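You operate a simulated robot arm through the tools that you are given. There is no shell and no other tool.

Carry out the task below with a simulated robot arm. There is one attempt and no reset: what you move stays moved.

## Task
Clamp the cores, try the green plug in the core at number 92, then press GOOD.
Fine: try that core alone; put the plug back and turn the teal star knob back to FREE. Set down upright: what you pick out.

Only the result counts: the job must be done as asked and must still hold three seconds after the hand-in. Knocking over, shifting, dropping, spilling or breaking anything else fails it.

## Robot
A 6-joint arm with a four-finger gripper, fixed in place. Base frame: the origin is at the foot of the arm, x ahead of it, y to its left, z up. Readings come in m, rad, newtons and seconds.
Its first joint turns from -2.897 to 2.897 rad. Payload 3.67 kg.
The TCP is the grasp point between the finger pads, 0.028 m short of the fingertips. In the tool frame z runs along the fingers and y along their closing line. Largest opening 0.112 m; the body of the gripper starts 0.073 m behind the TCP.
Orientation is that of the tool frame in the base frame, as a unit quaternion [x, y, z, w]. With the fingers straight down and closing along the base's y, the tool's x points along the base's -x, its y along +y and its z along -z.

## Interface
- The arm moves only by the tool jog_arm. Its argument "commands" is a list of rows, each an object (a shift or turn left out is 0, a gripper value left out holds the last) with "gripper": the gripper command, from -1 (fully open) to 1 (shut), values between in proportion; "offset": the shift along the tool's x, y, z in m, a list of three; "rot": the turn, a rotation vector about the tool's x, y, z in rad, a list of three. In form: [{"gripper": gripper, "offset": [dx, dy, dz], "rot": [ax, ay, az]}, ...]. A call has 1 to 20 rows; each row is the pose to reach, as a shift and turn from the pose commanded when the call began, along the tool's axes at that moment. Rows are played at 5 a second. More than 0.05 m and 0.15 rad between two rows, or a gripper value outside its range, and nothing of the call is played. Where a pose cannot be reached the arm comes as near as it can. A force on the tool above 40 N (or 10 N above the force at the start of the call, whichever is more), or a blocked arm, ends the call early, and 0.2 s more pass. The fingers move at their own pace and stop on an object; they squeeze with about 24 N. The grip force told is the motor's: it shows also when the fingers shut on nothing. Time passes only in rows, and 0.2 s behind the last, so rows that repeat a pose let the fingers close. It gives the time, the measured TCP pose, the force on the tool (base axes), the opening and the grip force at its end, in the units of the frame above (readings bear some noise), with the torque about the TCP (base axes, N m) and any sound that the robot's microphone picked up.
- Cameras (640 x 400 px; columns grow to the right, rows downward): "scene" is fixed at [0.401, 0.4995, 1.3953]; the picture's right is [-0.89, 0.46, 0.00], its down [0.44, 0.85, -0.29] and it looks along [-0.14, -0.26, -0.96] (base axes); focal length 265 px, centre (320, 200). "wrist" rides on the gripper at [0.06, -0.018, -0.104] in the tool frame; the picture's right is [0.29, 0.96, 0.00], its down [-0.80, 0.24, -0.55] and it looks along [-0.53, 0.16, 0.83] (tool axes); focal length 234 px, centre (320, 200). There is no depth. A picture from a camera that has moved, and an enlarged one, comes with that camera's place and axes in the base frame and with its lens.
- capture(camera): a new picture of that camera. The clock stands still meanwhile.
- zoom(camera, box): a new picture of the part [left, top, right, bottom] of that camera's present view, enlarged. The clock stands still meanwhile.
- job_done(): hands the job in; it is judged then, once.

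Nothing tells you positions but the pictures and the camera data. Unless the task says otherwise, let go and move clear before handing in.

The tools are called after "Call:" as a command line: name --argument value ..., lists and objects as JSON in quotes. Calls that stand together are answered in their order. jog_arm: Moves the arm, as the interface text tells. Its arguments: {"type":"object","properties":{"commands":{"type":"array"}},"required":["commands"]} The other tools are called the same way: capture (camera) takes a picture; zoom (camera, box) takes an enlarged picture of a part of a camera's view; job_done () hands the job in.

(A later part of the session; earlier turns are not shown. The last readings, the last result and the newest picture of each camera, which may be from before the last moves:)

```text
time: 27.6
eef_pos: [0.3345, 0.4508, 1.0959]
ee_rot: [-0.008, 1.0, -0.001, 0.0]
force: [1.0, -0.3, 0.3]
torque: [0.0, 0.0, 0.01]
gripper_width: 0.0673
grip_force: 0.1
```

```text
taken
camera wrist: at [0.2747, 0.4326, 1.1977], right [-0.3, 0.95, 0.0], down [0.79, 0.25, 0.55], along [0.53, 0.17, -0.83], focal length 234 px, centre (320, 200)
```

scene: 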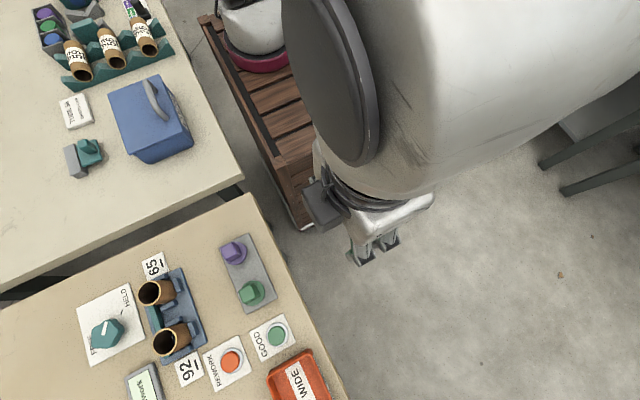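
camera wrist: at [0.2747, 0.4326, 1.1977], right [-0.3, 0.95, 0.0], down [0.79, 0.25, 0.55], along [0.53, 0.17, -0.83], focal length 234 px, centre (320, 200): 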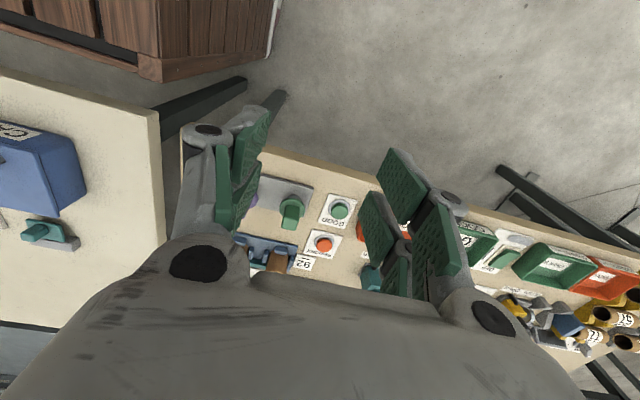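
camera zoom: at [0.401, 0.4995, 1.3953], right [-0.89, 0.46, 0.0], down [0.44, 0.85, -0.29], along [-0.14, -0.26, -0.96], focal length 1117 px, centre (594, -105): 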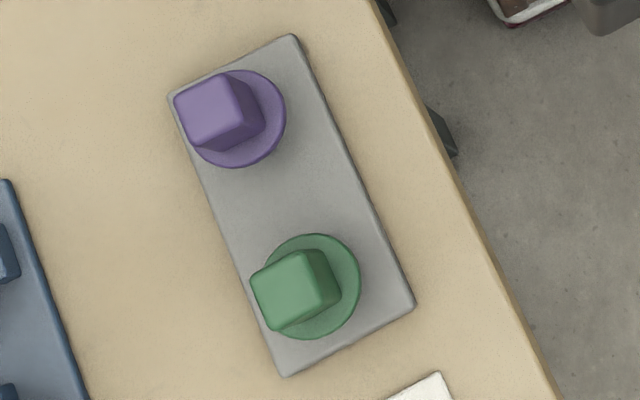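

The plug has moved roughly 4 mm in +y, so it sits loosely. I'll drop the wrist lower and tilt it to look at the plug from the side, to see how it stands on the rack and how tall its parts are.

Call:
jog_arm --commands '[{"gripper": -0.2, "offset": [0, 0, 0.03], "rot": [0, -0.12, 0]}, {"offset": [0, 0, 0.06], "rot": [0, -0.24, 0]}, {"offset": [0, 0, 0.09], "rot": [0, -0.36, 0]}, {"offset": [0, 0, 0.12], "rot": [0, -0.48, 0]}, {"offset": [0, 0, 0.14], "rot": [0, -0.55, 0]}, {"offset": [0, 0, 0.14], "rot": [0, -0.55, 0]}]'

Call:
capture --camera "wrist"

```text
time: 29.0
eef_pos: [0.3352, 0.4518, 0.954]
ee_rot: [-0.007, 0.963, 0.002, 0.27]
force: [0.1, -0.3, -0.4]
torque: [-0.01, 0.01, -0.01]
gripper_width: 0.0673
grip_force: 0.1
```

```text
taken
camera wrist: at [0.2296, 0.4311, 1.0102], right [-0.26, 0.95, -0.15], down [0.39, 0.25, 0.89], along [0.89, 0.17, -0.43], focal length 234 px, centre (320, 200)
```

wrist: 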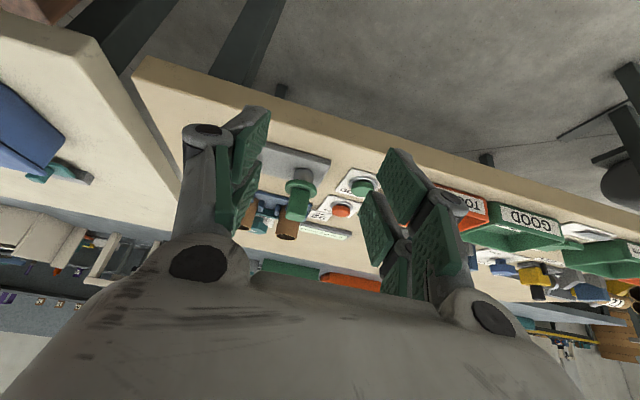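

Call:
zoom --camera "wrist" --box '[240, 130, 380, 250]'

Call:
zoom --camera "wrist" --box '[265, 145, 345, 225]'

```text
3.33 times, centred on (310, 190) of wrist
camera zoom: at [0.2296, 0.4311, 1.0102], right [-0.26, 0.95, -0.15], down [0.39, 0.25, 0.89], along [0.89, 0.17, -0.43], focal length 781 px, centre (353, 233)
```

zoom: 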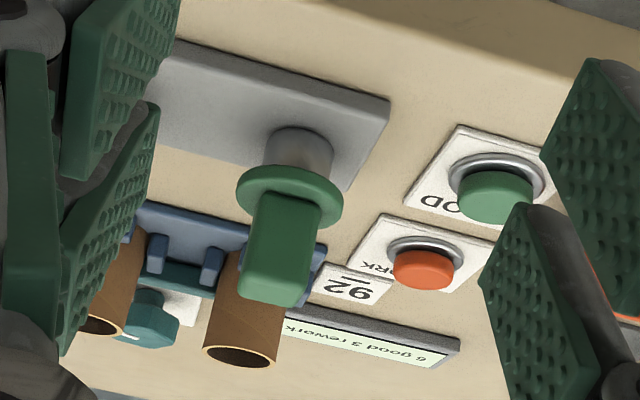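

```text
5.00 times, centred on (305, 185) of wrist
camera zoom: at [0.2296, 0.4311, 1.0102], right [-0.26, 0.95, -0.15], down [0.39, 0.25, 0.89], along [0.89, 0.17, -0.43], focal length 1171 px, centre (395, 275)
```

zoom: 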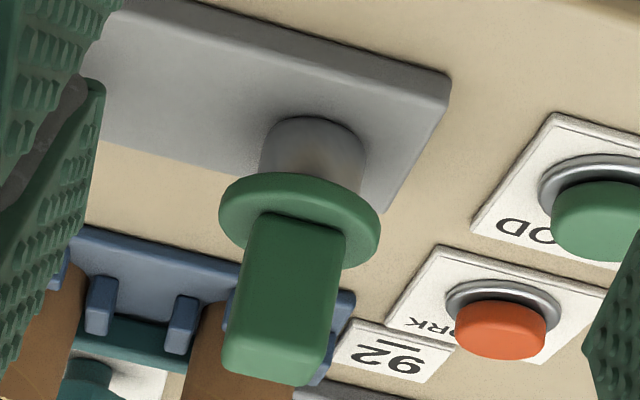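

Very informative: the plug has a grey cylindrical nose standing on/in the plate, the flange at z≈0.855–0.863 and the handle up to z≈0.90, and it is still upright. I'll shift sideways to compare with the purple plug's seat and see if the plate has a hole.

Call:
jog_arm --commands '[{"gripper": -1, "offset": [0, -0.03, 0]}, {"offset": [0, -0.06, 0]}, {"offset": [0, -0.06, 0]}]'

Call:
zoom --camera "wrist" --box '[240, 120, 400, 240]'

Call:
capture --camera "wrist"

```text
time: 29.8
eef_pos: [0.3368, 0.3907, 0.9548]
ee_rot: [-0.008, 0.962, 0.002, 0.271]
force: [-0.6, 0.1, 0.1]
torque: [0.0, -0.03, -0.01]
gripper_width: 0.1119
grip_force: 0.0
```

```text
3.33 times, centred on (320, 180) of wrist
camera zoom: at [0.231, 0.3712, 1.0107], right [-0.26, 0.95, -0.15], down [0.39, 0.25, 0.89], along [0.88, 0.17, -0.43], focal length 781 px, centre (320, 267)
```

zoom: 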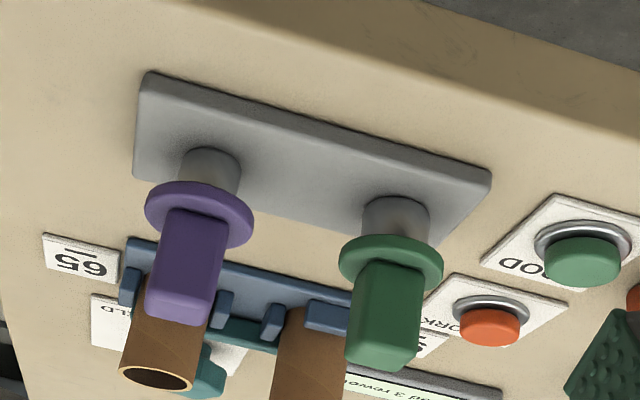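

```text
taken
camera wrist: at [0.231, 0.3712, 1.0107], right [-0.26, 0.95, -0.15], down [0.39, 0.25, 0.89], along [0.88, 0.17, -0.43], focal length 234 px, centre (320, 200)
```

wrist: 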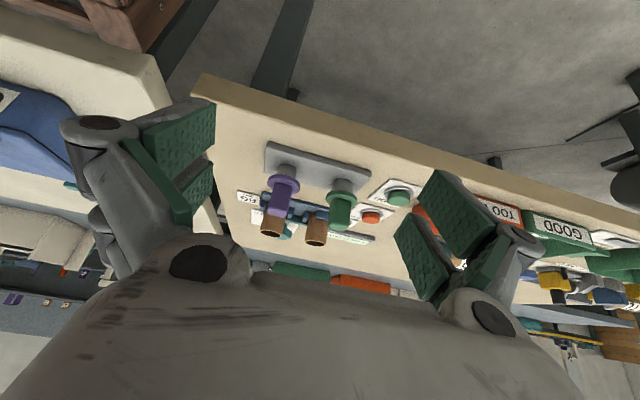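

Both plugs simply stand on the plate on their noses. I'll go back over the green plug with the tool vertical, get its present position, and re-grip with careful monitoring.

Call:
jog_arm --commands '[{"gripper": -0.2, "offset": [-0.0366, 0.013, 0.0116], "rot": [0, 0.1094, 0]}, {"offset": [-0.0732, 0.026, 0.0232], "rot": [0, 0.2188, 0]}, {"offset": [-0.1098, 0.039, 0.0347], "rot": [0, 0.3282, 0]}, {"offset": [-0.1465, 0.0519, 0.0463], "rot": [0, 0.4376, 0]}, {"offset": [-0.1831, 0.0649, 0.0579], "rot": [0, 0.547, 0]}, {"offset": [-0.1831, 0.0649, 0.0579], "rot": [0, 0.547, 0]}]'

Call:
capture --camera "wrist"

Call:
zoom --camera "wrist" --box '[260, 60, 380, 180]'

```text
time: 31.2
eef_pos: [0.5214, 0.4592, 1.001]
ee_rot: [-0.008, 1.0, 0.0, 0.001]
force: [-0.3, -0.3, 0.1]
torque: [0.0, 0.01, -0.01]
gripper_width: 0.0672
grip_force: 0.1
```

```text
taken
camera wrist: at [0.462, 0.44, 1.1038], right [-0.3, 0.95, 0.0], down [0.79, 0.25, 0.56], along [0.53, 0.17, -0.83], focal length 234 px, centre (320, 200)
```

wrist: 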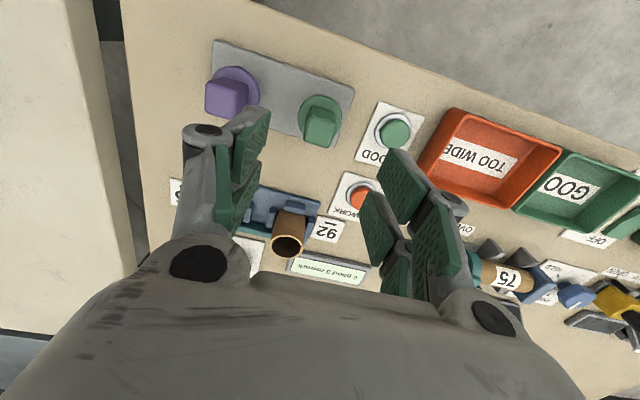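

```text
3.33 times, centred on (320, 120) of wrist
camera zoom: at [0.462, 0.44, 1.1038], right [-0.3, 0.95, 0.0], down [0.79, 0.25, 0.56], along [0.53, 0.17, -0.83], focal length 781 px, centre (320, 467)
```

zoom: 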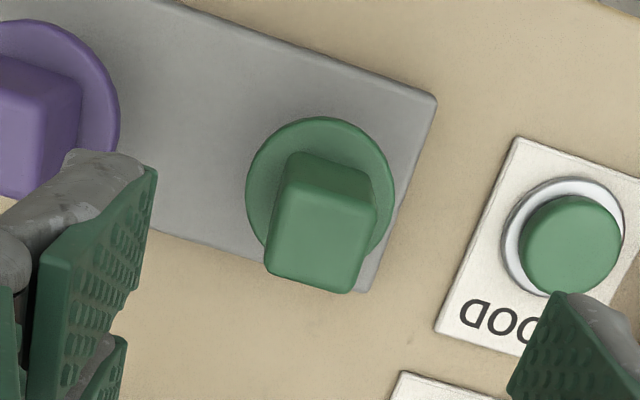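

The plug stands at about (0.523, 0.459) now, still upright. I'll descend again, close on the handle, and lift only a few millimetres to read forces.

Call:
jog_arm --commands '[{"gripper": -0.2, "offset": [-0.001, 0, 0.03], "rot": [0, 0, -0.02]}, {"offset": [-0.001, 0, 0.06], "rot": [0, 0, -0.03]}, {"offset": [-0.001, 0, 0.09], "rot": [0, 0, -0.03]}, {"offset": [-0.001, 0, 0.107], "rot": [0, 0, -0.03]}, {"offset": [-0.001, 0, 0.107], "rot": [0, 0, -0.03]}, {"gripper": 1, "offset": [-0.001, 0, 0.107], "rot": [0, 0, -0.03]}, {"offset": [-0.001, 0, 0.107], "rot": [0, 0, -0.03]}, {"offset": [-0.001, 0, 0.107], "rot": [0, 0, -0.03]}]'

Call:
zoom --camera "wrist" --box '[200, 80, 440, 260]'

```text
time: 33.0
eef_pos: [0.5219, 0.4579, 0.8939]
ee_rot: [-0.022, 1.0, 0.001, 0.0]
force: [-0.3, 0.1, 0.6]
torque: [0.0, -0.01, -0.02]
gripper_width: 0.0258
grip_force: 24.1
```

```text
2.22 times, centred on (320, 170) of wrist
camera zoom: at [0.4633, 0.4381, 0.9963], right [-0.33, 0.94, 0.0], down [0.78, 0.28, 0.56], along [0.52, 0.18, -0.83], focal length 520 px, centre (320, 267)
```

zoom: 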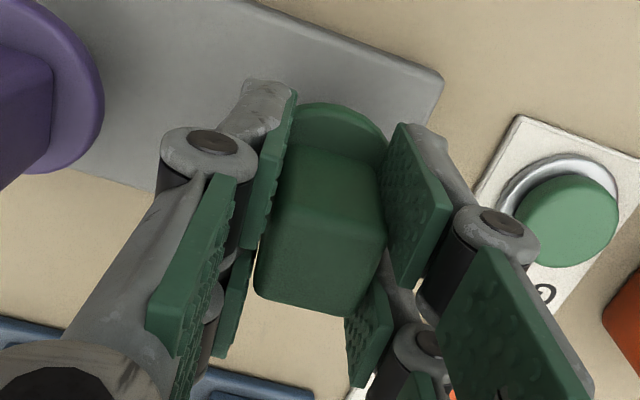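

Call:
jog_arm --commands '[{"gripper": 1, "offset": [0, 0, -0.002]}, {"offset": [0, 0, -0.004]}, {"offset": [0, 0, -0.004]}]'

Call:
zoom --camera "wrist" --box '[200, 80, 440, 260]'

```text
time: 33.8
eef_pos: [0.5227, 0.4612, 0.8974]
ee_rot: [-0.023, 1.0, 0.0, 0.002]
force: [-0.8, -0.2, -1.7]
torque: [-0.02, -0.01, 0.01]
gripper_width: 0.0258
grip_force: 23.8
```

```text
2.22 times, centred on (320, 170) of wrist
camera zoom: at [0.4631, 0.4385, 1.0004], right [-0.33, 0.94, 0.0], down [0.78, 0.28, 0.56], along [0.52, 0.18, -0.83], focal length 520 px, centre (320, 267)
```

zoom: 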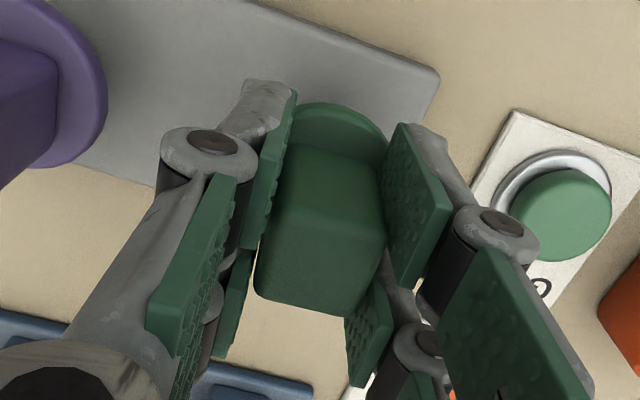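

The plug came up with the gripper this time (about 1.7 N of weight). I'll keep lifting gently in small steps and check it stays put.

Call:
jog_arm --commands '[{"gripper": 1, "offset": [0, 0, -0.004]}, {"offset": [0, 0, -0.008]}, {"offset": [0, 0, -0.012]}, {"offset": [0, 0, -0.016]}, {"offset": [0, 0, -0.016]}]'

Call:
zoom --camera "wrist" --box '[200, 80, 440, 260]'

```text
time: 35.0
eef_pos: [0.523, 0.4603, 0.9135]
ee_rot: [-0.023, 1.0, 0.0, 0.001]
force: [-1.4, 0.4, -1.0]
torque: [-0.01, -0.01, -0.02]
gripper_width: 0.0257
grip_force: 23.8
```

```text
2.22 times, centred on (320, 170) of wrist
camera zoom: at [0.4629, 0.4385, 1.0163], right [-0.33, 0.94, 0.0], down [0.78, 0.28, 0.56], along [0.52, 0.18, -0.83], focal length 520 px, centre (320, 267)
```

zoom: 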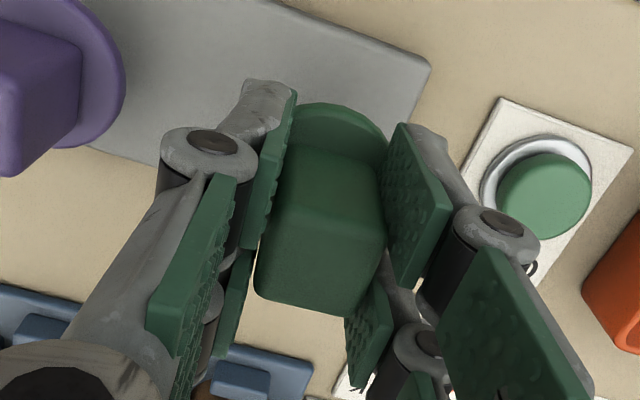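

Held firmly, the picture in the gripper frame is unchanged. Continue lifting at a moderate pace.

Call:
jog_arm --commands '[{"gripper": 1, "offset": [0, 0, -0.008]}, {"offset": [0, 0, -0.016]}, {"offset": [0, 0, -0.024]}, {"offset": [0, 0, -0.034]}, {"offset": [0, 0, -0.044]}, {"offset": [0, 0, -0.054]}, {"offset": [0, 0, -0.064]}, {"offset": [0, 0, -0.074]}, {"offset": [0, 0, -0.084]}, {"offset": [0, 0, -0.094]}, {"offset": [0, 0, -0.1]}, {"offset": [0, 0, -0.1]}]'

Call:
capture --camera "wrist"

Call:
zoom --camera "wrist" --box '[200, 40, 440, 260]'

```text
time: 37.6
eef_pos: [0.5227, 0.46, 1.013]
ee_rot: [-0.023, 1.0, 0.0, 0.002]
force: [0.5, -0.1, -2.2]
torque: [0.0, -0.01, 0.0]
gripper_width: 0.0258
grip_force: 23.8
```

```text
taken
camera wrist: at [0.4624, 0.439, 1.1166], right [-0.33, 0.94, 0.0], down [0.78, 0.28, 0.56], along [0.52, 0.18, -0.83], focal length 234 px, centre (320, 200)
```

wrist: 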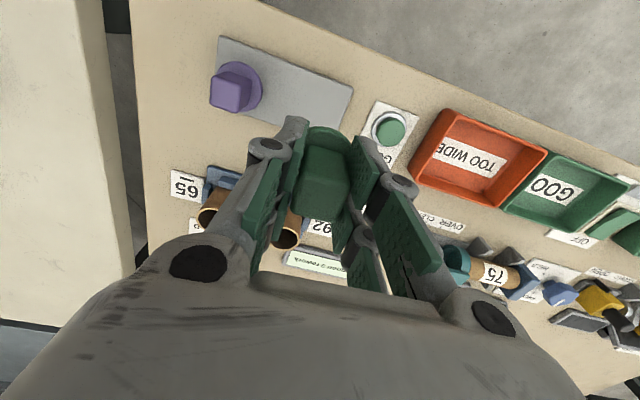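

```text
1.82 times, centred on (320, 150) of wrist
camera zoom: at [0.4624, 0.439, 1.1166], right [-0.33, 0.94, 0.0], down [0.78, 0.28, 0.56], along [0.52, 0.18, -0.83], focal length 426 px, centre (320, 291)
```

zoom: 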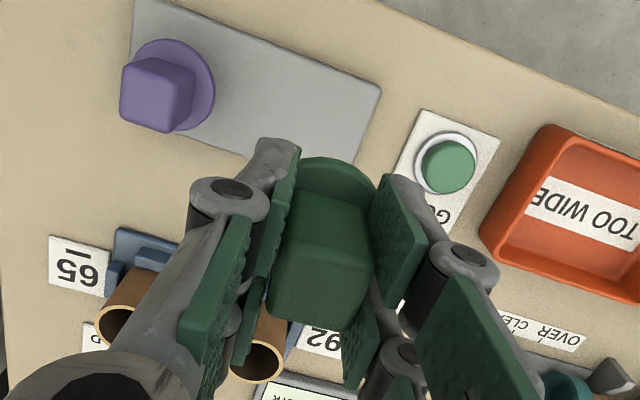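

The plug is held well above the rack, whose plate is flat with no hole. Next I'll carry the plug past core 92 so the camera can see the core's rim clear of the plug, to locate it precisely.

Call:
jog_arm --commands '[{"gripper": 1, "offset": [-0.015, 0, -0.004], "rot": [0, 0, 0.01]}, {"offset": [-0.035, -0.001, -0.008], "rot": [0, 0, 0.02]}, {"offset": [-0.06, -0.002, -0.01], "rot": [0, 0, 0.03]}, {"offset": [-0.085, -0.003, -0.01], "rot": [0, 0, 0.046]}, {"offset": [-0.11, -0.004, -0.01], "rot": [0, 0, 0.046]}, {"offset": [-0.135, -0.004, -0.01], "rot": [0, 0, 0.046]}, {"offset": [-0.16, -0.005, -0.01], "rot": [0, 0, 0.046]}, {"offset": [-0.185, -0.005, -0.01], "rot": [0, 0, 0.046]}, {"offset": [-0.205, -0.005, -0.01], "rot": [0, 0, 0.046]}, {"offset": [-0.217, -0.005, -0.01], "rot": [0, 0, 0.046]}, {"offset": [-0.217, -0.005, -0.01], "rot": [0, 0, 0.046]}]'

Call:
capture --camera "wrist"

Call:
zoom --camera "wrist" --box '[240, 0, 420, 140]'

```text
time: 40.0
eef_pos: [0.739, 0.4655, 1.0246]
ee_rot: [-0.001, 1.0, 0.0, 0.001]
force: [0.3, -1.2, -1.6]
torque: [-0.03, 0.0, -0.02]
gripper_width: 0.0256
grip_force: 23.8
```

```text
taken
camera wrist: at [0.6787, 0.446, 1.127], right [-0.29, 0.96, 0.0], down [0.8, 0.24, 0.56], along [0.53, 0.16, -0.83], focal length 234 px, centre (320, 200)
```

wrist: 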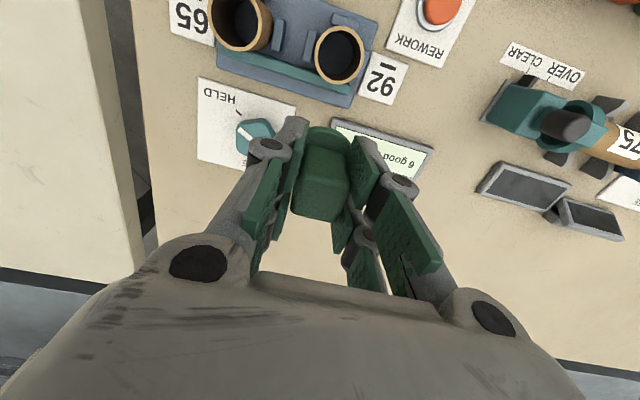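

```text
2.86 times, centred on (330, 70) of wrist
camera zoom: at [0.6787, 0.446, 1.127], right [-0.29, 0.96, 0.0], down [0.8, 0.24, 0.56], along [0.53, 0.16, -0.83], focal length 669 px, centre (291, 571)
```

zoom: 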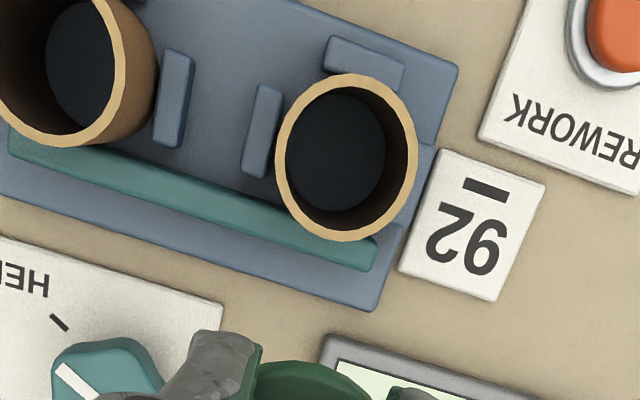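

Core 92's rim is now clear: its top centre is about (0.682, 0.465), outer diameter 44 mm, bore about 36 mm. I'll now check where the plug's axis sits relative to the TCP.

Call:
zoom --camera "wrist" --box '[270, 110, 390, 240]'

Call:
capture --camera "scene"

```text
3.08 times, centred on (330, 175) of wrist
camera zoom: at [0.6787, 0.446, 1.127], right [-0.29, 0.96, 0.0], down [0.8, 0.24, 0.56], along [0.53, 0.16, -0.83], focal length 720 px, centre (289, 277)
```

zoom: 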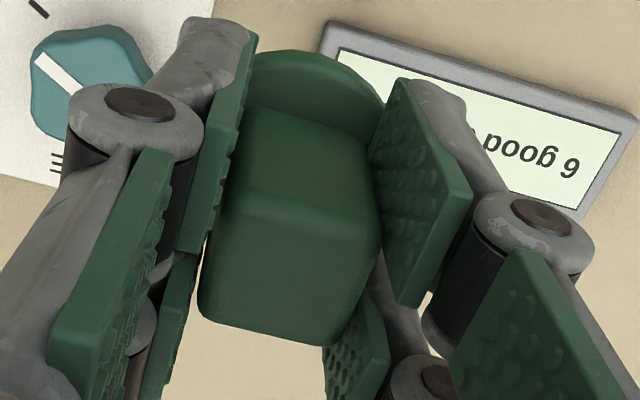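

```text
taken
```

scene: 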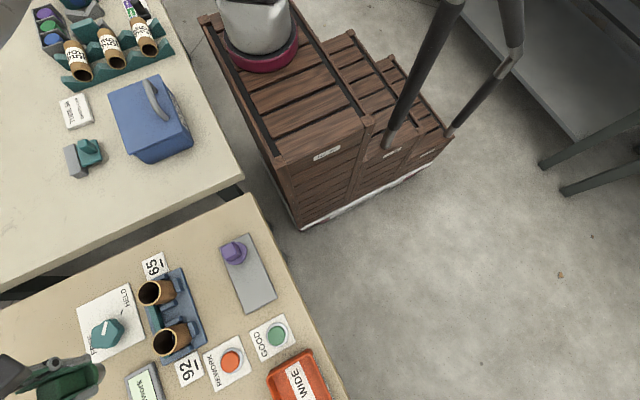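

The plug's axis is within about 2 mm of the TCP. I'll move over core 92 and check alignment from above before descending.

Call:
jog_arm --commands '[{"gripper": 1, "offset": [0.015, 0, 0]}, {"offset": [0.035, 0, 0]}, {"offset": [0.05, 0, 0]}, {"offset": [0.0575, -0.0004, 0]}, {"offset": [0.0575, -0.0004, 0.02]}, {"offset": [0.0575, -0.0004, 0.04]}, {"offset": [0.0575, -0.0004, 0.05]}, {"offset": [0.0575, -0.0004, 0.05]}]'

Call:
capture --camera "wrist"

Call:
zoom --camera "wrist" --box '[250, 60, 400, 200]'

Call:
zoom --camera "scene" --box '[60, 220, 340, 400]'

```text
time: 41.8
eef_pos: [0.6812, 0.463, 0.9736]
ee_rot: [0.0, 1.0, 0.001, 0.002]
force: [-0.4, -0.4, -1.6]
torque: [0.0, 0.01, 0.02]
gripper_width: 0.026
grip_force: 23.8
```

```text
taken
camera wrist: at [0.6204, 0.4457, 1.0765], right [-0.29, 0.96, 0.0], down [0.8, 0.24, 0.56], along [0.53, 0.16, -0.83], focal length 234 px, centre (320, 200)
```

wrist: 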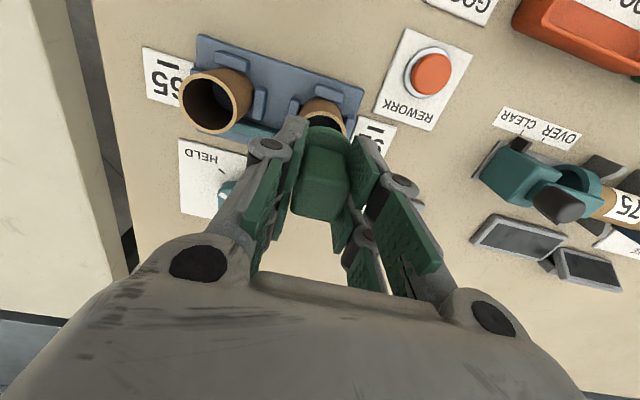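

```text
2.86 times, centred on (325, 130) of wrist
camera zoom: at [0.6204, 0.4457, 1.0765], right [-0.29, 0.96, 0.0], down [0.8, 0.24, 0.56], along [0.53, 0.16, -0.83], focal length 669 px, centre (306, 400)
```

zoom: 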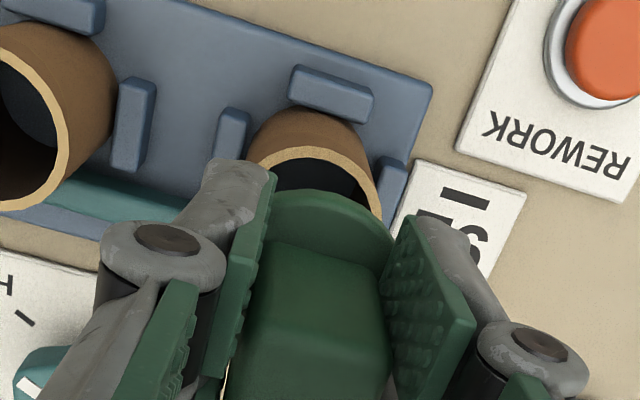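

```text
2.22 times, centred on (200, 310) of scene
camera zoom: at [0.401, 0.4995, 1.3953], right [-0.89, 0.46, 0.0], down [0.44, 0.85, -0.29], along [-0.14, -0.26, -0.96], focal length 590 px, centre (587, -44)
```

zoom: 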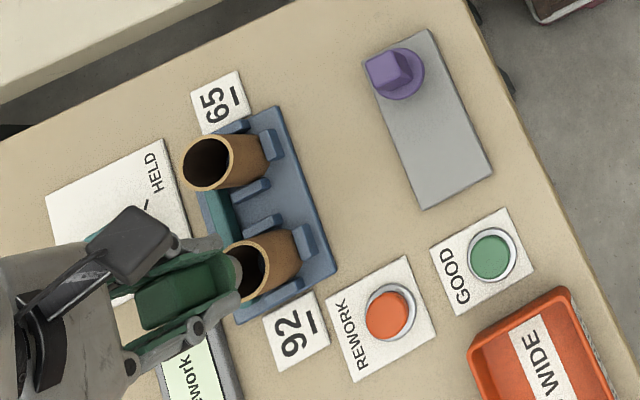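

Alignment with core 92 looks good (rim visible evenly around the plug). I'll nudge +1 mm and descend slowly in small steps while watching the force.

Call:
jog_arm --commands '[{"gripper": 1, "offset": [-0.001, 0.0012, 0]}, {"offset": [-0.001, 0.0012, 0.005]}, {"offset": [-0.001, 0.0012, 0.01]}, {"offset": [-0.001, 0.0012, 0.015]}, {"offset": [-0.001, 0.0012, 0.02]}, {"offset": [-0.001, 0.0012, 0.024]}, {"offset": [-0.001, 0.0012, 0.024]}]'

Call:
zoom --camera "wrist" --box '[250, 60, 400, 200]'

Call:
zoom --camera "scene" --box '[130, 290, 240, 380]'

```text
time: 43.4
eef_pos: [0.6822, 0.464, 0.9499]
ee_rot: [-0.001, 1.0, 0.0, 0.001]
force: [-0.6, 0.5, -2.7]
torque: [-0.02, -0.02, -0.03]
gripper_width: 0.026
grip_force: 24.0
```

```text
2.86 times, centred on (325, 130) of wrist
camera zoom: at [0.6218, 0.4469, 1.0526], right [-0.29, 0.96, 0.0], down [0.8, 0.24, 0.56], along [0.53, 0.16, -0.83], focal length 669 px, centre (306, 400)
```

zoom: 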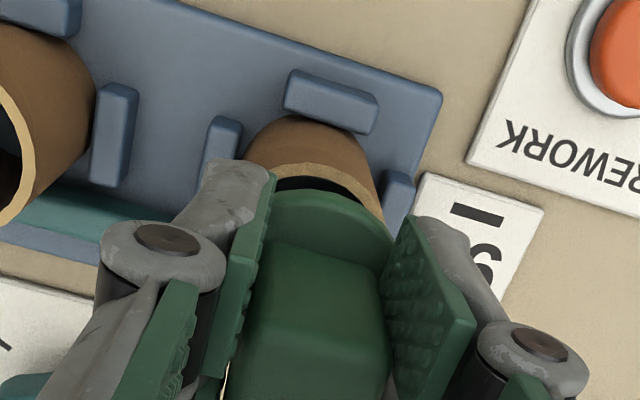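

```text
4.44 times, centred on (185, 335) of scene
camera zoom: at [0.401, 0.4995, 1.3953], right [-0.89, 0.46, 0.0], down [0.44, 0.85, -0.29], along [-0.14, -0.26, -0.96], focal length 1179 px, centre (920, -400)
```

zoom: 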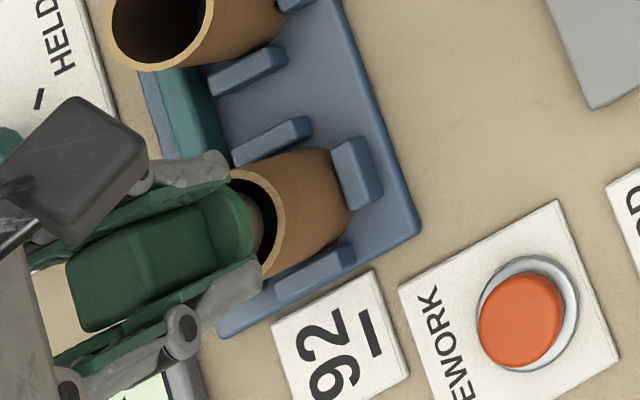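

The nose is entering the bore freely. Continue down toward flange contact.

Call:
jog_arm --commands '[{"gripper": 1, "offset": [0, 0, 0.004]}, {"offset": [0, 0, 0.008]}, {"offset": [0, 0, 0.012]}, {"offset": [0, 0, 0.016]}, {"offset": [0, 0, 0.016]}]'

Call:
zoom --camera "wrist" --box '[250, 60, 400, 200]'

Call:
zoom --camera "scene" --box '[130, 290, 240, 380]'

```text
time: 44.6
eef_pos: [0.6824, 0.4658, 0.9336]
ee_rot: [0.0, 1.0, 0.001, 0.001]
force: [0.0, -0.3, -3.3]
torque: [0.02, -0.03, -0.04]
gripper_width: 0.0256
grip_force: 23.9
```

```text
2.86 times, centred on (325, 130) of wrist
camera zoom: at [0.6223, 0.4474, 1.0365], right [-0.29, 0.96, 0.0], down [0.8, 0.24, 0.56], along [0.53, 0.16, -0.83], focal length 669 px, centre (306, 400)
```

zoom: 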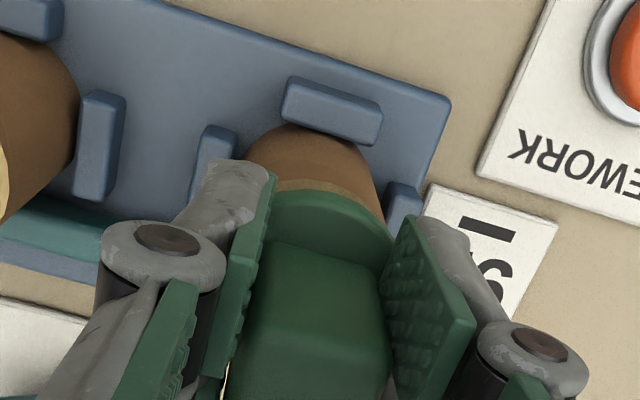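

```text
4.44 times, centred on (185, 335) of scene
camera zoom: at [0.401, 0.4995, 1.3953], right [-0.89, 0.46, 0.0], down [0.44, 0.85, -0.29], along [-0.14, -0.26, -0.96], focal length 1179 px, centre (920, -400)
```

zoom: 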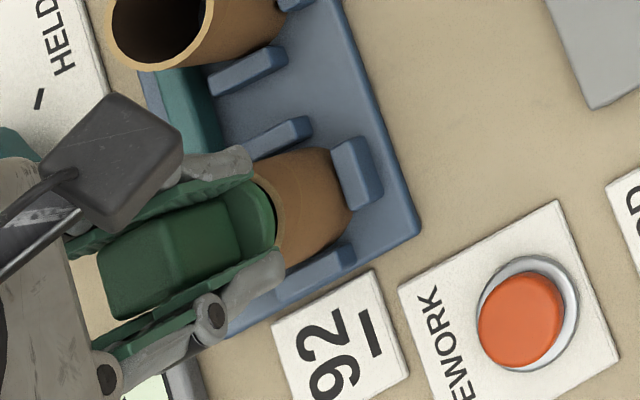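

Call:
jog_arm --commands '[{"gripper": 1, "offset": [0, 0, 0.002]}, {"offset": [0, 0, 0.004]}, {"offset": [0, 0, 0.004]}]'

Call:
zoom --camera "scene" --box '[130, 290, 240, 380]'

```text
time: 45.4
eef_pos: [0.6838, 0.4649, 0.9299]
ee_rot: [0.0, 1.0, 0.0, 0.001]
force: [0.0, -0.6, -2.2]
torque: [0.01, -0.01, -0.03]
gripper_width: 0.0259
grip_force: 23.8
```

```text
4.44 times, centred on (185, 335) of scene
camera zoom: at [0.401, 0.4995, 1.3953], right [-0.89, 0.46, 0.0], down [0.44, 0.85, -0.29], along [-0.14, -0.26, -0.96], focal length 1179 px, centre (920, -400)
```

zoom: 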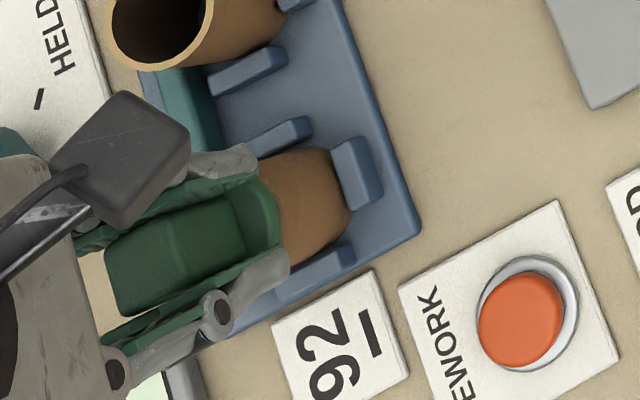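

Call:
jog_arm --commands '[{"gripper": 1, "offset": [0, 0, 0.001]}, {"offset": [0, 0, 0.002]}, {"offset": [0, 0, 0.002]}]'

Call:
jog_arm --commands '[{"gripper": 1, "offset": [0, 0, 0.001]}, {"offset": [0, 0, 0.002]}, {"offset": [0, 0, 0.002]}]'

```text
time: 46.2
eef_pos: [0.6834, 0.4663, 0.9275]
ee_rot: [-0.001, 1.0, 0.0, 0.001]
force: [0.0, 0.6, -1.6]
torque: [0.03, 0.01, -0.02]
gripper_width: 0.0258
grip_force: 24.0
```

```text
time: 47.0
eef_pos: [0.6823, 0.4649, 0.9258]
ee_rot: [0.0, 1.0, 0.0, 0.0]
force: [0.2, -0.1, -1.9]
torque: [0.0, 0.01, 0.02]
gripper_width: 0.026
grip_force: 23.6
```

Call:
jog_arm --commands '[{"gripper": 1, "offset": [0, 0, 0.001]}, {"offset": [0, 0, 0.002]}, {"offset": [0, 0, 0.002]}]'

Call:
zoom --camera "wrist" --box '[250, 60, 400, 200]'

Call:
zoom --camera "scene" --box '[130, 290, 240, 380]'

```text
time: 47.8
eef_pos: [0.6834, 0.466, 0.9251]
ee_rot: [0.0, 1.0, 0.001, 0.002]
force: [-1.4, -1.3, 15.3]
torque: [-0.12, 0.11, 0.01]
gripper_width: 0.0259
grip_force: 24.2
```

```text
2.86 times, centred on (325, 130) of wrist
camera zoom: at [0.6222, 0.4469, 1.028], right [-0.29, 0.96, 0.0], down [0.79, 0.24, 0.56], along [0.53, 0.16, -0.83], focal length 669 px, centre (306, 400)
```

zoom: 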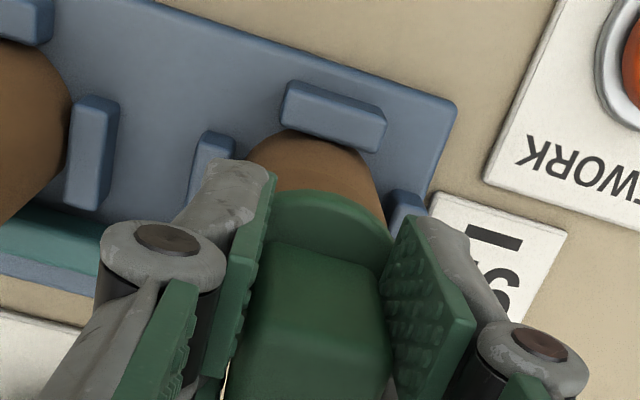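

```text
4.44 times, centred on (185, 335) of scene
camera zoom: at [0.401, 0.4995, 1.3953], right [-0.89, 0.46, 0.0], down [0.44, 0.85, -0.29], along [-0.14, -0.26, -0.96], focal length 1179 px, centre (920, -400)
```

zoom: 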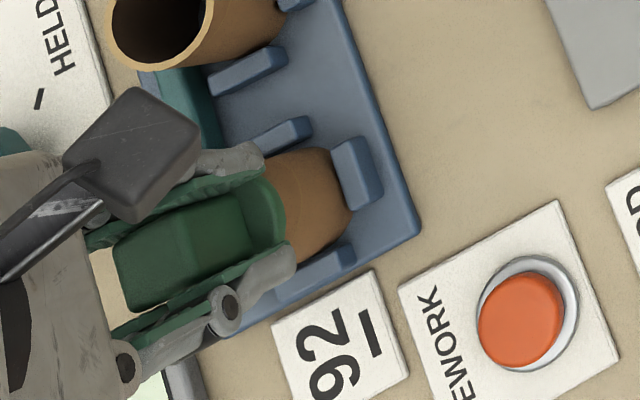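

The flange seated on the rim (15 N contact at TCP z≈0.924) — the plug goes fully into core 92. Now I withdraw it straight up slowly.

Call:
jog_arm --commands '[{"gripper": 1, "offset": [0, 0, -0.002]}, {"offset": [0, 0, -0.002]}, {"offset": [0, 0, -0.006]}, {"offset": [0, 0, -0.011]}, {"offset": [0, 0, -0.016]}, {"offset": [0, 0, -0.021]}, {"offset": [0, 0, -0.027]}, {"offset": [0, 0, -0.034]}, {"offset": [0, 0, -0.042]}, {"offset": [0, 0, -0.052]}, {"offset": [0, 0, -0.064]}, {"offset": [0, 0, -0.078]}, {"offset": [0, 0, -0.09]}, {"offset": [0, 0, -0.1]}, {"offset": [0, 0, -0.1]}]'

Call:
capture --camera "wrist"

Call:
zoom --camera "scene" --box '[60, 220, 340, 400]'

```text
time: 51.0
eef_pos: [0.6835, 0.4659, 1.0249]
ee_rot: [0.0, 1.0, 0.0, 0.002]
force: [-1.2, -0.2, -0.3]
torque: [0.01, 0.0, -0.02]
gripper_width: 0.0258
grip_force: 24.1
```

```text
taken
camera wrist: at [0.6221, 0.4471, 1.1274], right [-0.29, 0.96, 0.0], down [0.8, 0.24, 0.56], along [0.53, 0.16, -0.83], focal length 234 px, centre (320, 200)
```

wrist: 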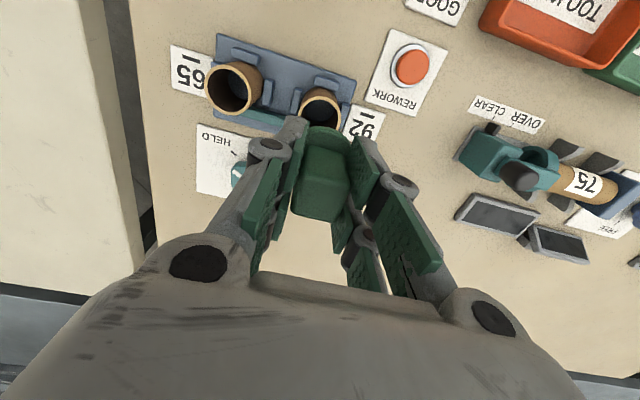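

```text
2.22 times, centred on (200, 310) of scene
camera zoom: at [0.401, 0.4995, 1.3953], right [-0.89, 0.46, 0.0], down [0.44, 0.85, -0.29], along [-0.14, -0.26, -0.96], focal length 590 px, centre (587, -44)
```

zoom: 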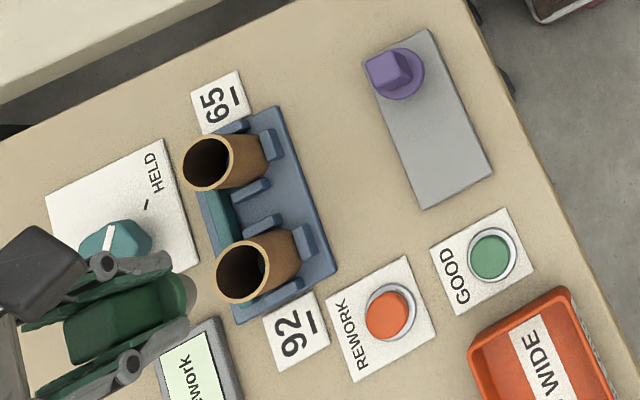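

The plug is out and core 92 stayed in place. Now I carry the plug back over its original spot on the plate, about (0.5237, 0.4545).

Call:
jog_arm --commands '[{"gripper": 1, "offset": [0.012, -0.001, 0]}, {"offset": [0.032, -0.002, 0]}, {"offset": [0.057, -0.004, 0]}, {"offset": [0.082, -0.006, 0]}, {"offset": [0.107, -0.008, 0]}, {"offset": [0.132, -0.01, 0]}, {"offset": [0.15, -0.0114, 0]}, {"offset": [0.16, -0.0114, 0]}, {"offset": [0.16, -0.0114, 0.02]}, {"offset": [0.16, -0.0114, 0.045]}, {"offset": [0.16, -0.0114, 0.07]}, {"offset": [0.16, -0.0114, 0.09]}, {"offset": [0.16, -0.0114, 0.1]}, {"offset": [0.16, -0.0114, 0.1]}]'

Call:
capture --camera "wrist"

Call:
zoom --camera "wrist" --box '[200, 60, 440, 260]'

```text
time: 54.0
eef_pos: [0.5225, 0.4529, 0.924]
ee_rot: [0.0, 1.0, 0.0, 0.001]
force: [0.0, -0.6, -1.5]
torque: [0.03, -0.01, 0.03]
gripper_width: 0.0256
grip_force: 23.8
```

```text
taken
camera wrist: at [0.4624, 0.4354, 1.0265], right [-0.29, 0.96, 0.0], down [0.8, 0.24, 0.56], along [0.53, 0.16, -0.83], focal length 234 px, centre (320, 200)
```

wrist: 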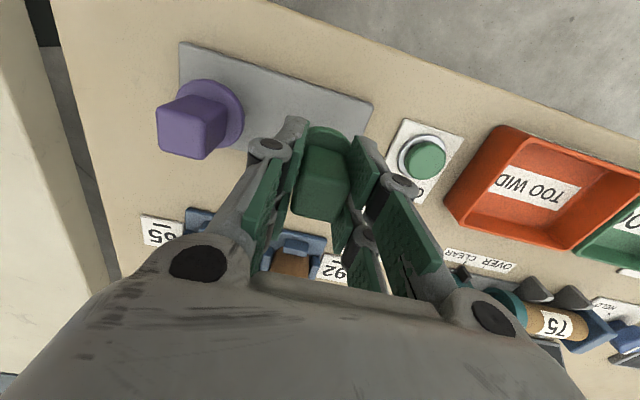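

```text
2.00 times, centred on (320, 160) of wrist
camera zoom: at [0.4624, 0.4354, 1.0265], right [-0.29, 0.96, 0.0], down [0.8, 0.24, 0.56], along [0.53, 0.16, -0.83], focal length 468 px, centre (320, 280)
```

zoom: 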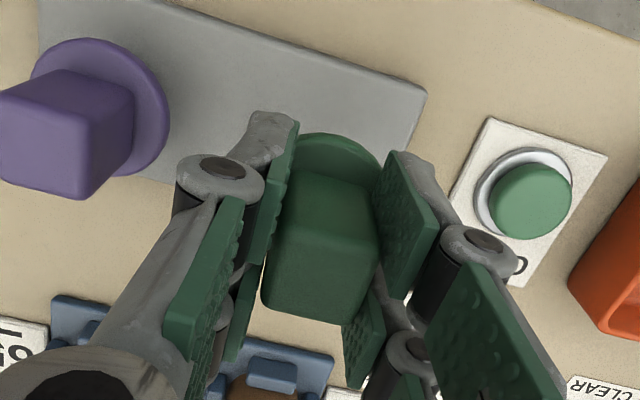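

Position relative to the plate corner checks out. I'll nudge 1 mm and lower toward contact at TCP z≈0.894.

Call:
jog_arm --commands '[{"gripper": 1, "offset": [-0.001, 0.0012, 0.005]}, {"offset": [-0.001, 0.0012, 0.011]}, {"offset": [-0.001, 0.0012, 0.017]}, {"offset": [-0.001, 0.0012, 0.022]}, {"offset": [-0.001, 0.0012, 0.026]}, {"offset": [-0.001, 0.0012, 0.026]}]'

Call:
jog_arm --commands '[{"gripper": 1, "offset": [0, 0, 0.001]}, {"offset": [0, 0, 0.002]}, {"offset": [0, 0, 0.002]}]'

```text
time: 55.4
eef_pos: [0.5238, 0.4551, 0.8971]
ee_rot: [0.0, 1.0, 0.0, 0.001]
force: [0.6, 0.5, -3.2]
torque: [0.0, 0.03, -0.01]
gripper_width: 0.0259
grip_force: 23.5
```

```text
time: 56.2
eef_pos: [0.525, 0.4561, 0.8949]
ee_rot: [-0.001, 1.0, -0.001, 0.001]
force: [0.0, -0.2, -1.8]
torque: [0.0, 0.02, 0.0]
gripper_width: 0.0256
grip_force: 24.3
```

Call:
jog_arm --commands '[{"gripper": 1, "offset": [0, 0, 0.0008]}, {"offset": [0, 0, 0.0015]}, {"offset": [0, 0, 0.0015]}]'

```text
time: 57.0
eef_pos: [0.5248, 0.4547, 0.894]
ee_rot: [0.0, 1.0, 0.0, 0.001]
force: [0.4, 0.0, -1.4]
torque: [0.0, 0.01, 0.01]
gripper_width: 0.0258
grip_force: 24.2
```

Call:
jog_arm --commands '[{"gripper": 1, "offset": [0, 0, 0.0006]}, {"offset": [0, 0, 0.0012]}, {"offset": [0, 0, 0.0012]}]'

```text
time: 57.8
eef_pos: [0.5238, 0.4548, 0.8929]
ee_rot: [0.0, 1.0, 0.001, 0.002]
force: [-1.2, -3.3, 10.5]
torque: [-0.16, -0.02, 0.02]
gripper_width: 0.0258
grip_force: 23.8
```

Contact with the plate (10 N up). I'll relax half a millimetre and open the fingers, then look before rising.

Call:
jog_arm --commands '[{"gripper": 1, "offset": [0, 0, -0.0007]}, {"offset": [0, 0, -0.0007]}, {"gripper": 0.3, "offset": [0, 0, -0.0007]}, {"gripper": -0.1, "offset": [0, 0, -0.0007]}, {"offset": [0, 0, -0.0007]}]'

Call:
zoom --camera "wrist" --box '[200, 60, 440, 260]'

```text
time: 59.0
eef_pos: [0.5252, 0.4548, 0.8947]
ee_rot: [0.001, 1.0, 0.001, 0.002]
force: [0.1, -0.5, 0.5]
torque: [-0.01, -0.02, -0.01]
gripper_width: 0.0616
grip_force: 0.1
```

```text
2.00 times, centred on (320, 160) of wrist
camera zoom: at [0.4633, 0.4369, 0.9962], right [-0.29, 0.96, 0.0], down [0.8, 0.24, 0.56], along [0.53, 0.16, -0.83], focal length 468 px, centre (320, 280)
```

zoom: 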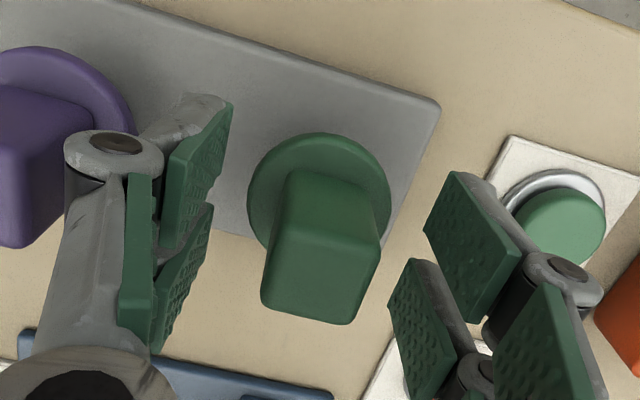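

The plug stands upright on its spot. I'll rise straight up clear of it and verify.

Call:
jog_arm --commands '[{"gripper": -0.1, "offset": [0, 0, -0.01]}, {"offset": [0, 0, -0.025]}, {"offset": [0, 0, -0.05]}, {"offset": [0, 0, -0.08]}, {"offset": [0, 0, -0.11]}, {"offset": [0, 0, -0.14]}, {"offset": [0, 0, -0.14]}]'

Call:
capture --camera "wrist"

Call:
zoom --camera "wrist" --box '[240, 50, 400, 190]'

Call:
zoom --camera "wrist" --box '[340, 70, 440, 180]'

```text
time: 60.6
eef_pos: [0.5237, 0.4548, 1.0349]
ee_rot: [0.0, 1.0, 0.0, 0.001]
force: [0.3, 0.0, 0.2]
torque: [-0.02, 0.0, 0.02]
gripper_width: 0.0618
grip_force: 0.2
```

```text
taken
camera wrist: at [0.4639, 0.4366, 1.1363], right [-0.29, 0.96, 0.0], down [0.8, 0.24, 0.56], along [0.53, 0.16, -0.83], focal length 234 px, centre (320, 200)
```

wrist: 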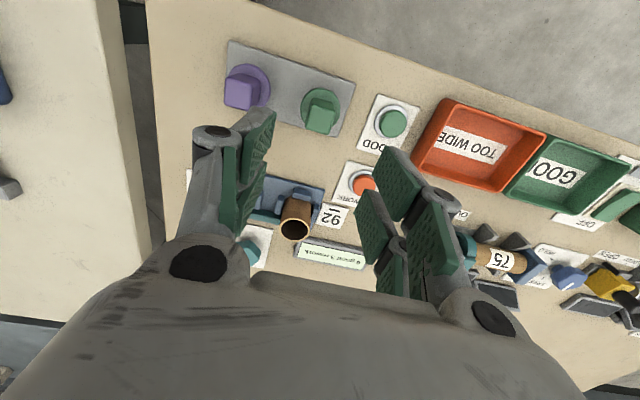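

```text
2.86 times, centred on (320, 120) of wrist
camera zoom: at [0.4639, 0.4366, 1.1363], right [-0.29, 0.96, 0.0], down [0.8, 0.24, 0.56], along [0.53, 0.16, -0.83], focal length 669 px, centre (320, 429)
```

zoom: 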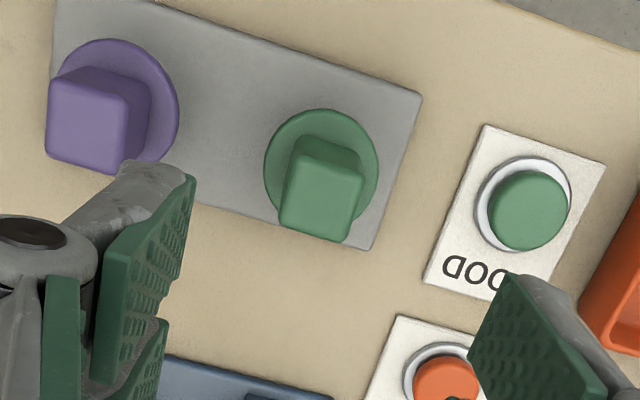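

```text
3.64 times, centred on (390, 125) of wrist
camera zoom: at [0.4639, 0.4366, 1.1363], right [-0.29, 0.96, 0.0], down [0.8, 0.24, 0.56], along [0.53, 0.16, -0.83], focal length 852 px, centre (66, 473)
```

zoom: 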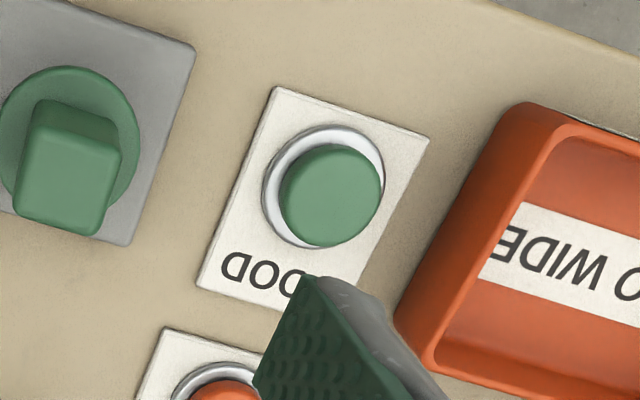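

The plug is back at its original spot to within a millimetre, upright. Next is the GOOD button at about (0.5166, 0.5474), cap top z≈0.838; I'll shut the fingers and hover above it.

Call:
jog_arm --commands '[{"gripper": 1, "offset": [0.0017, 0.023, 0]}, {"offset": [0.0035, 0.046, 0]}, {"offset": [0.0053, 0.07, 0]}, {"offset": [0.0071, 0.0926, 0]}, {"offset": [0.0071, 0.0926, 0.03]}, {"offset": [0.0071, 0.0926, 0.06]}, {"offset": [0.0071, 0.0926, 0.09]}, {"offset": [0.0071, 0.0926, 0.09]}]'

Call:
capture --camera "wrist"

Call:
zoom --camera "wrist" --box '[260, 80, 400, 220]'

```text
time: 62.4
eef_pos: [0.5169, 0.5464, 0.9434]
ee_rot: [0.0, 1.0, -0.001, 0.002]
force: [0.0, -0.1, -0.5]
torque: [-0.01, 0.0, 0.0]
gripper_width: 0.0
grip_force: 24.0
```

```text
taken
camera wrist: at [0.4568, 0.5288, 1.0469], right [-0.29, 0.96, 0.0], down [0.8, 0.24, 0.56], along [0.53, 0.16, -0.83], focal length 234 px, centre (320, 200)
```

wrist: 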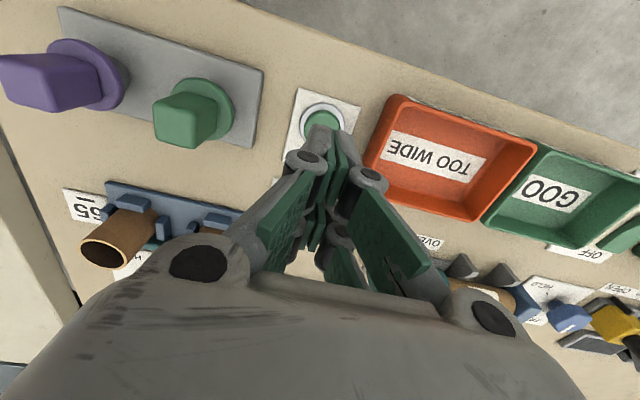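

```text
2.86 times, centred on (330, 150) of wrist
camera zoom: at [0.4568, 0.5288, 1.0469], right [-0.29, 0.96, 0.0], down [0.8, 0.24, 0.56], along [0.53, 0.16, -0.83], focal length 669 px, centre (291, 343)
```

zoom: 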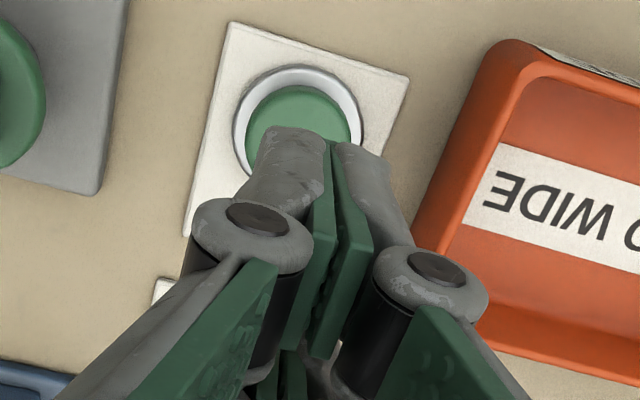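

The button cap is centred at about (0.516, 0.549), so I shift +2 mm in y and descend to just above it.

Call:
jog_arm --commands '[{"gripper": 1, "offset": [0.0008, 0.0022, 0.02]}, {"offset": [0.0008, 0.0022, 0.04]}, {"offset": [0.0008, 0.0022, 0.058]}, {"offset": [0.0008, 0.0022, 0.067]}, {"offset": [0.0008, 0.0022, 0.067]}]'

Call:
zoom --camera "wrist" --box '[240, 60, 420, 220]'

Call:
zoom --camera "scene" --box '[180, 230, 340, 400]'

```text
time: 63.6
eef_pos: [0.5171, 0.5493, 0.8757]
ee_rot: [0.0, 1.0, 0.0, 0.001]
force: [0.3, -0.5, 0.8]
torque: [-0.03, 0.0, 0.01]
gripper_width: 0.0001
grip_force: 24.6
```

```text
2.50 times, centred on (330, 140) of wrist
camera zoom: at [0.4561, 0.5312, 0.9793], right [-0.29, 0.96, 0.0], down [0.8, 0.24, 0.56], along [0.53, 0.16, -0.83], focal length 585 px, centre (295, 350)
```

zoom: 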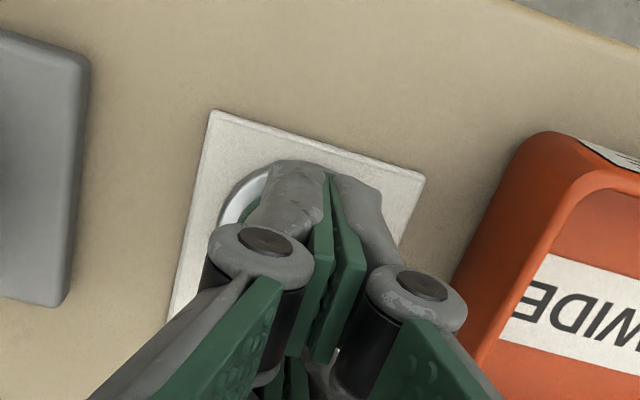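

```text
2.35 times, centred on (260, 315) of scene
camera zoom: at [0.401, 0.4995, 1.3953], right [-0.89, 0.46, 0.0], down [0.44, 0.85, -0.29], along [-0.14, -0.26, -0.96], focal length 624 px, centre (461, -71)
```

zoom: 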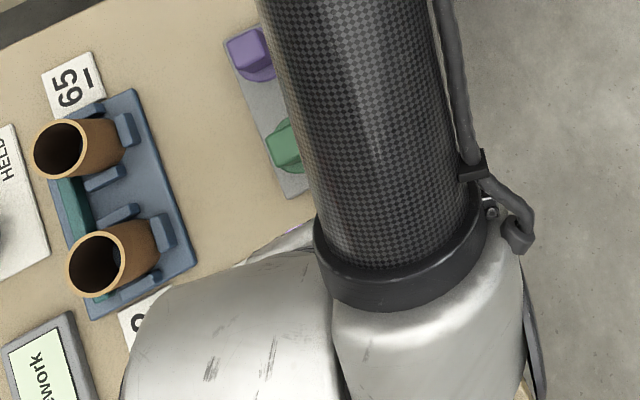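

Tip is just above the GOOD cap. I'll press down gently in small increments and listen for the click.

Call:
jog_arm --commands '[{"gripper": 1, "offset": [0, 0, 0.003]}, {"offset": [0, 0, 0.006]}, {"offset": [0, 0, 0.008]}, {"offset": [0, 0, 0.01]}]'

```text
time: 64.6
eef_pos: [0.5169, 0.5504, 0.8666]
ee_rot: [0.001, 1.0, 0.0, 0.001]
force: [0.3, -0.3, 0.3]
torque: [0.0, -0.04, 0.0]
gripper_width: 0.0
grip_force: 23.5
```

Call:
jog_arm --commands '[{"gripper": 1, "offset": [0, 0, 0.002]}, {"offset": [0, 0, 0.004]}, {"offset": [0, 0, 0.004]}]'

```text
time: 65.4
eef_pos: [0.5162, 0.5495, 0.8635]
ee_rot: [-0.001, 1.0, 0.0, 0.002]
force: [1.4, 1.3, 3.7]
torque: [-0.02, 0.0, -0.03]
gripper_width: 0.0061
grip_force: 35.7
heard: click
```

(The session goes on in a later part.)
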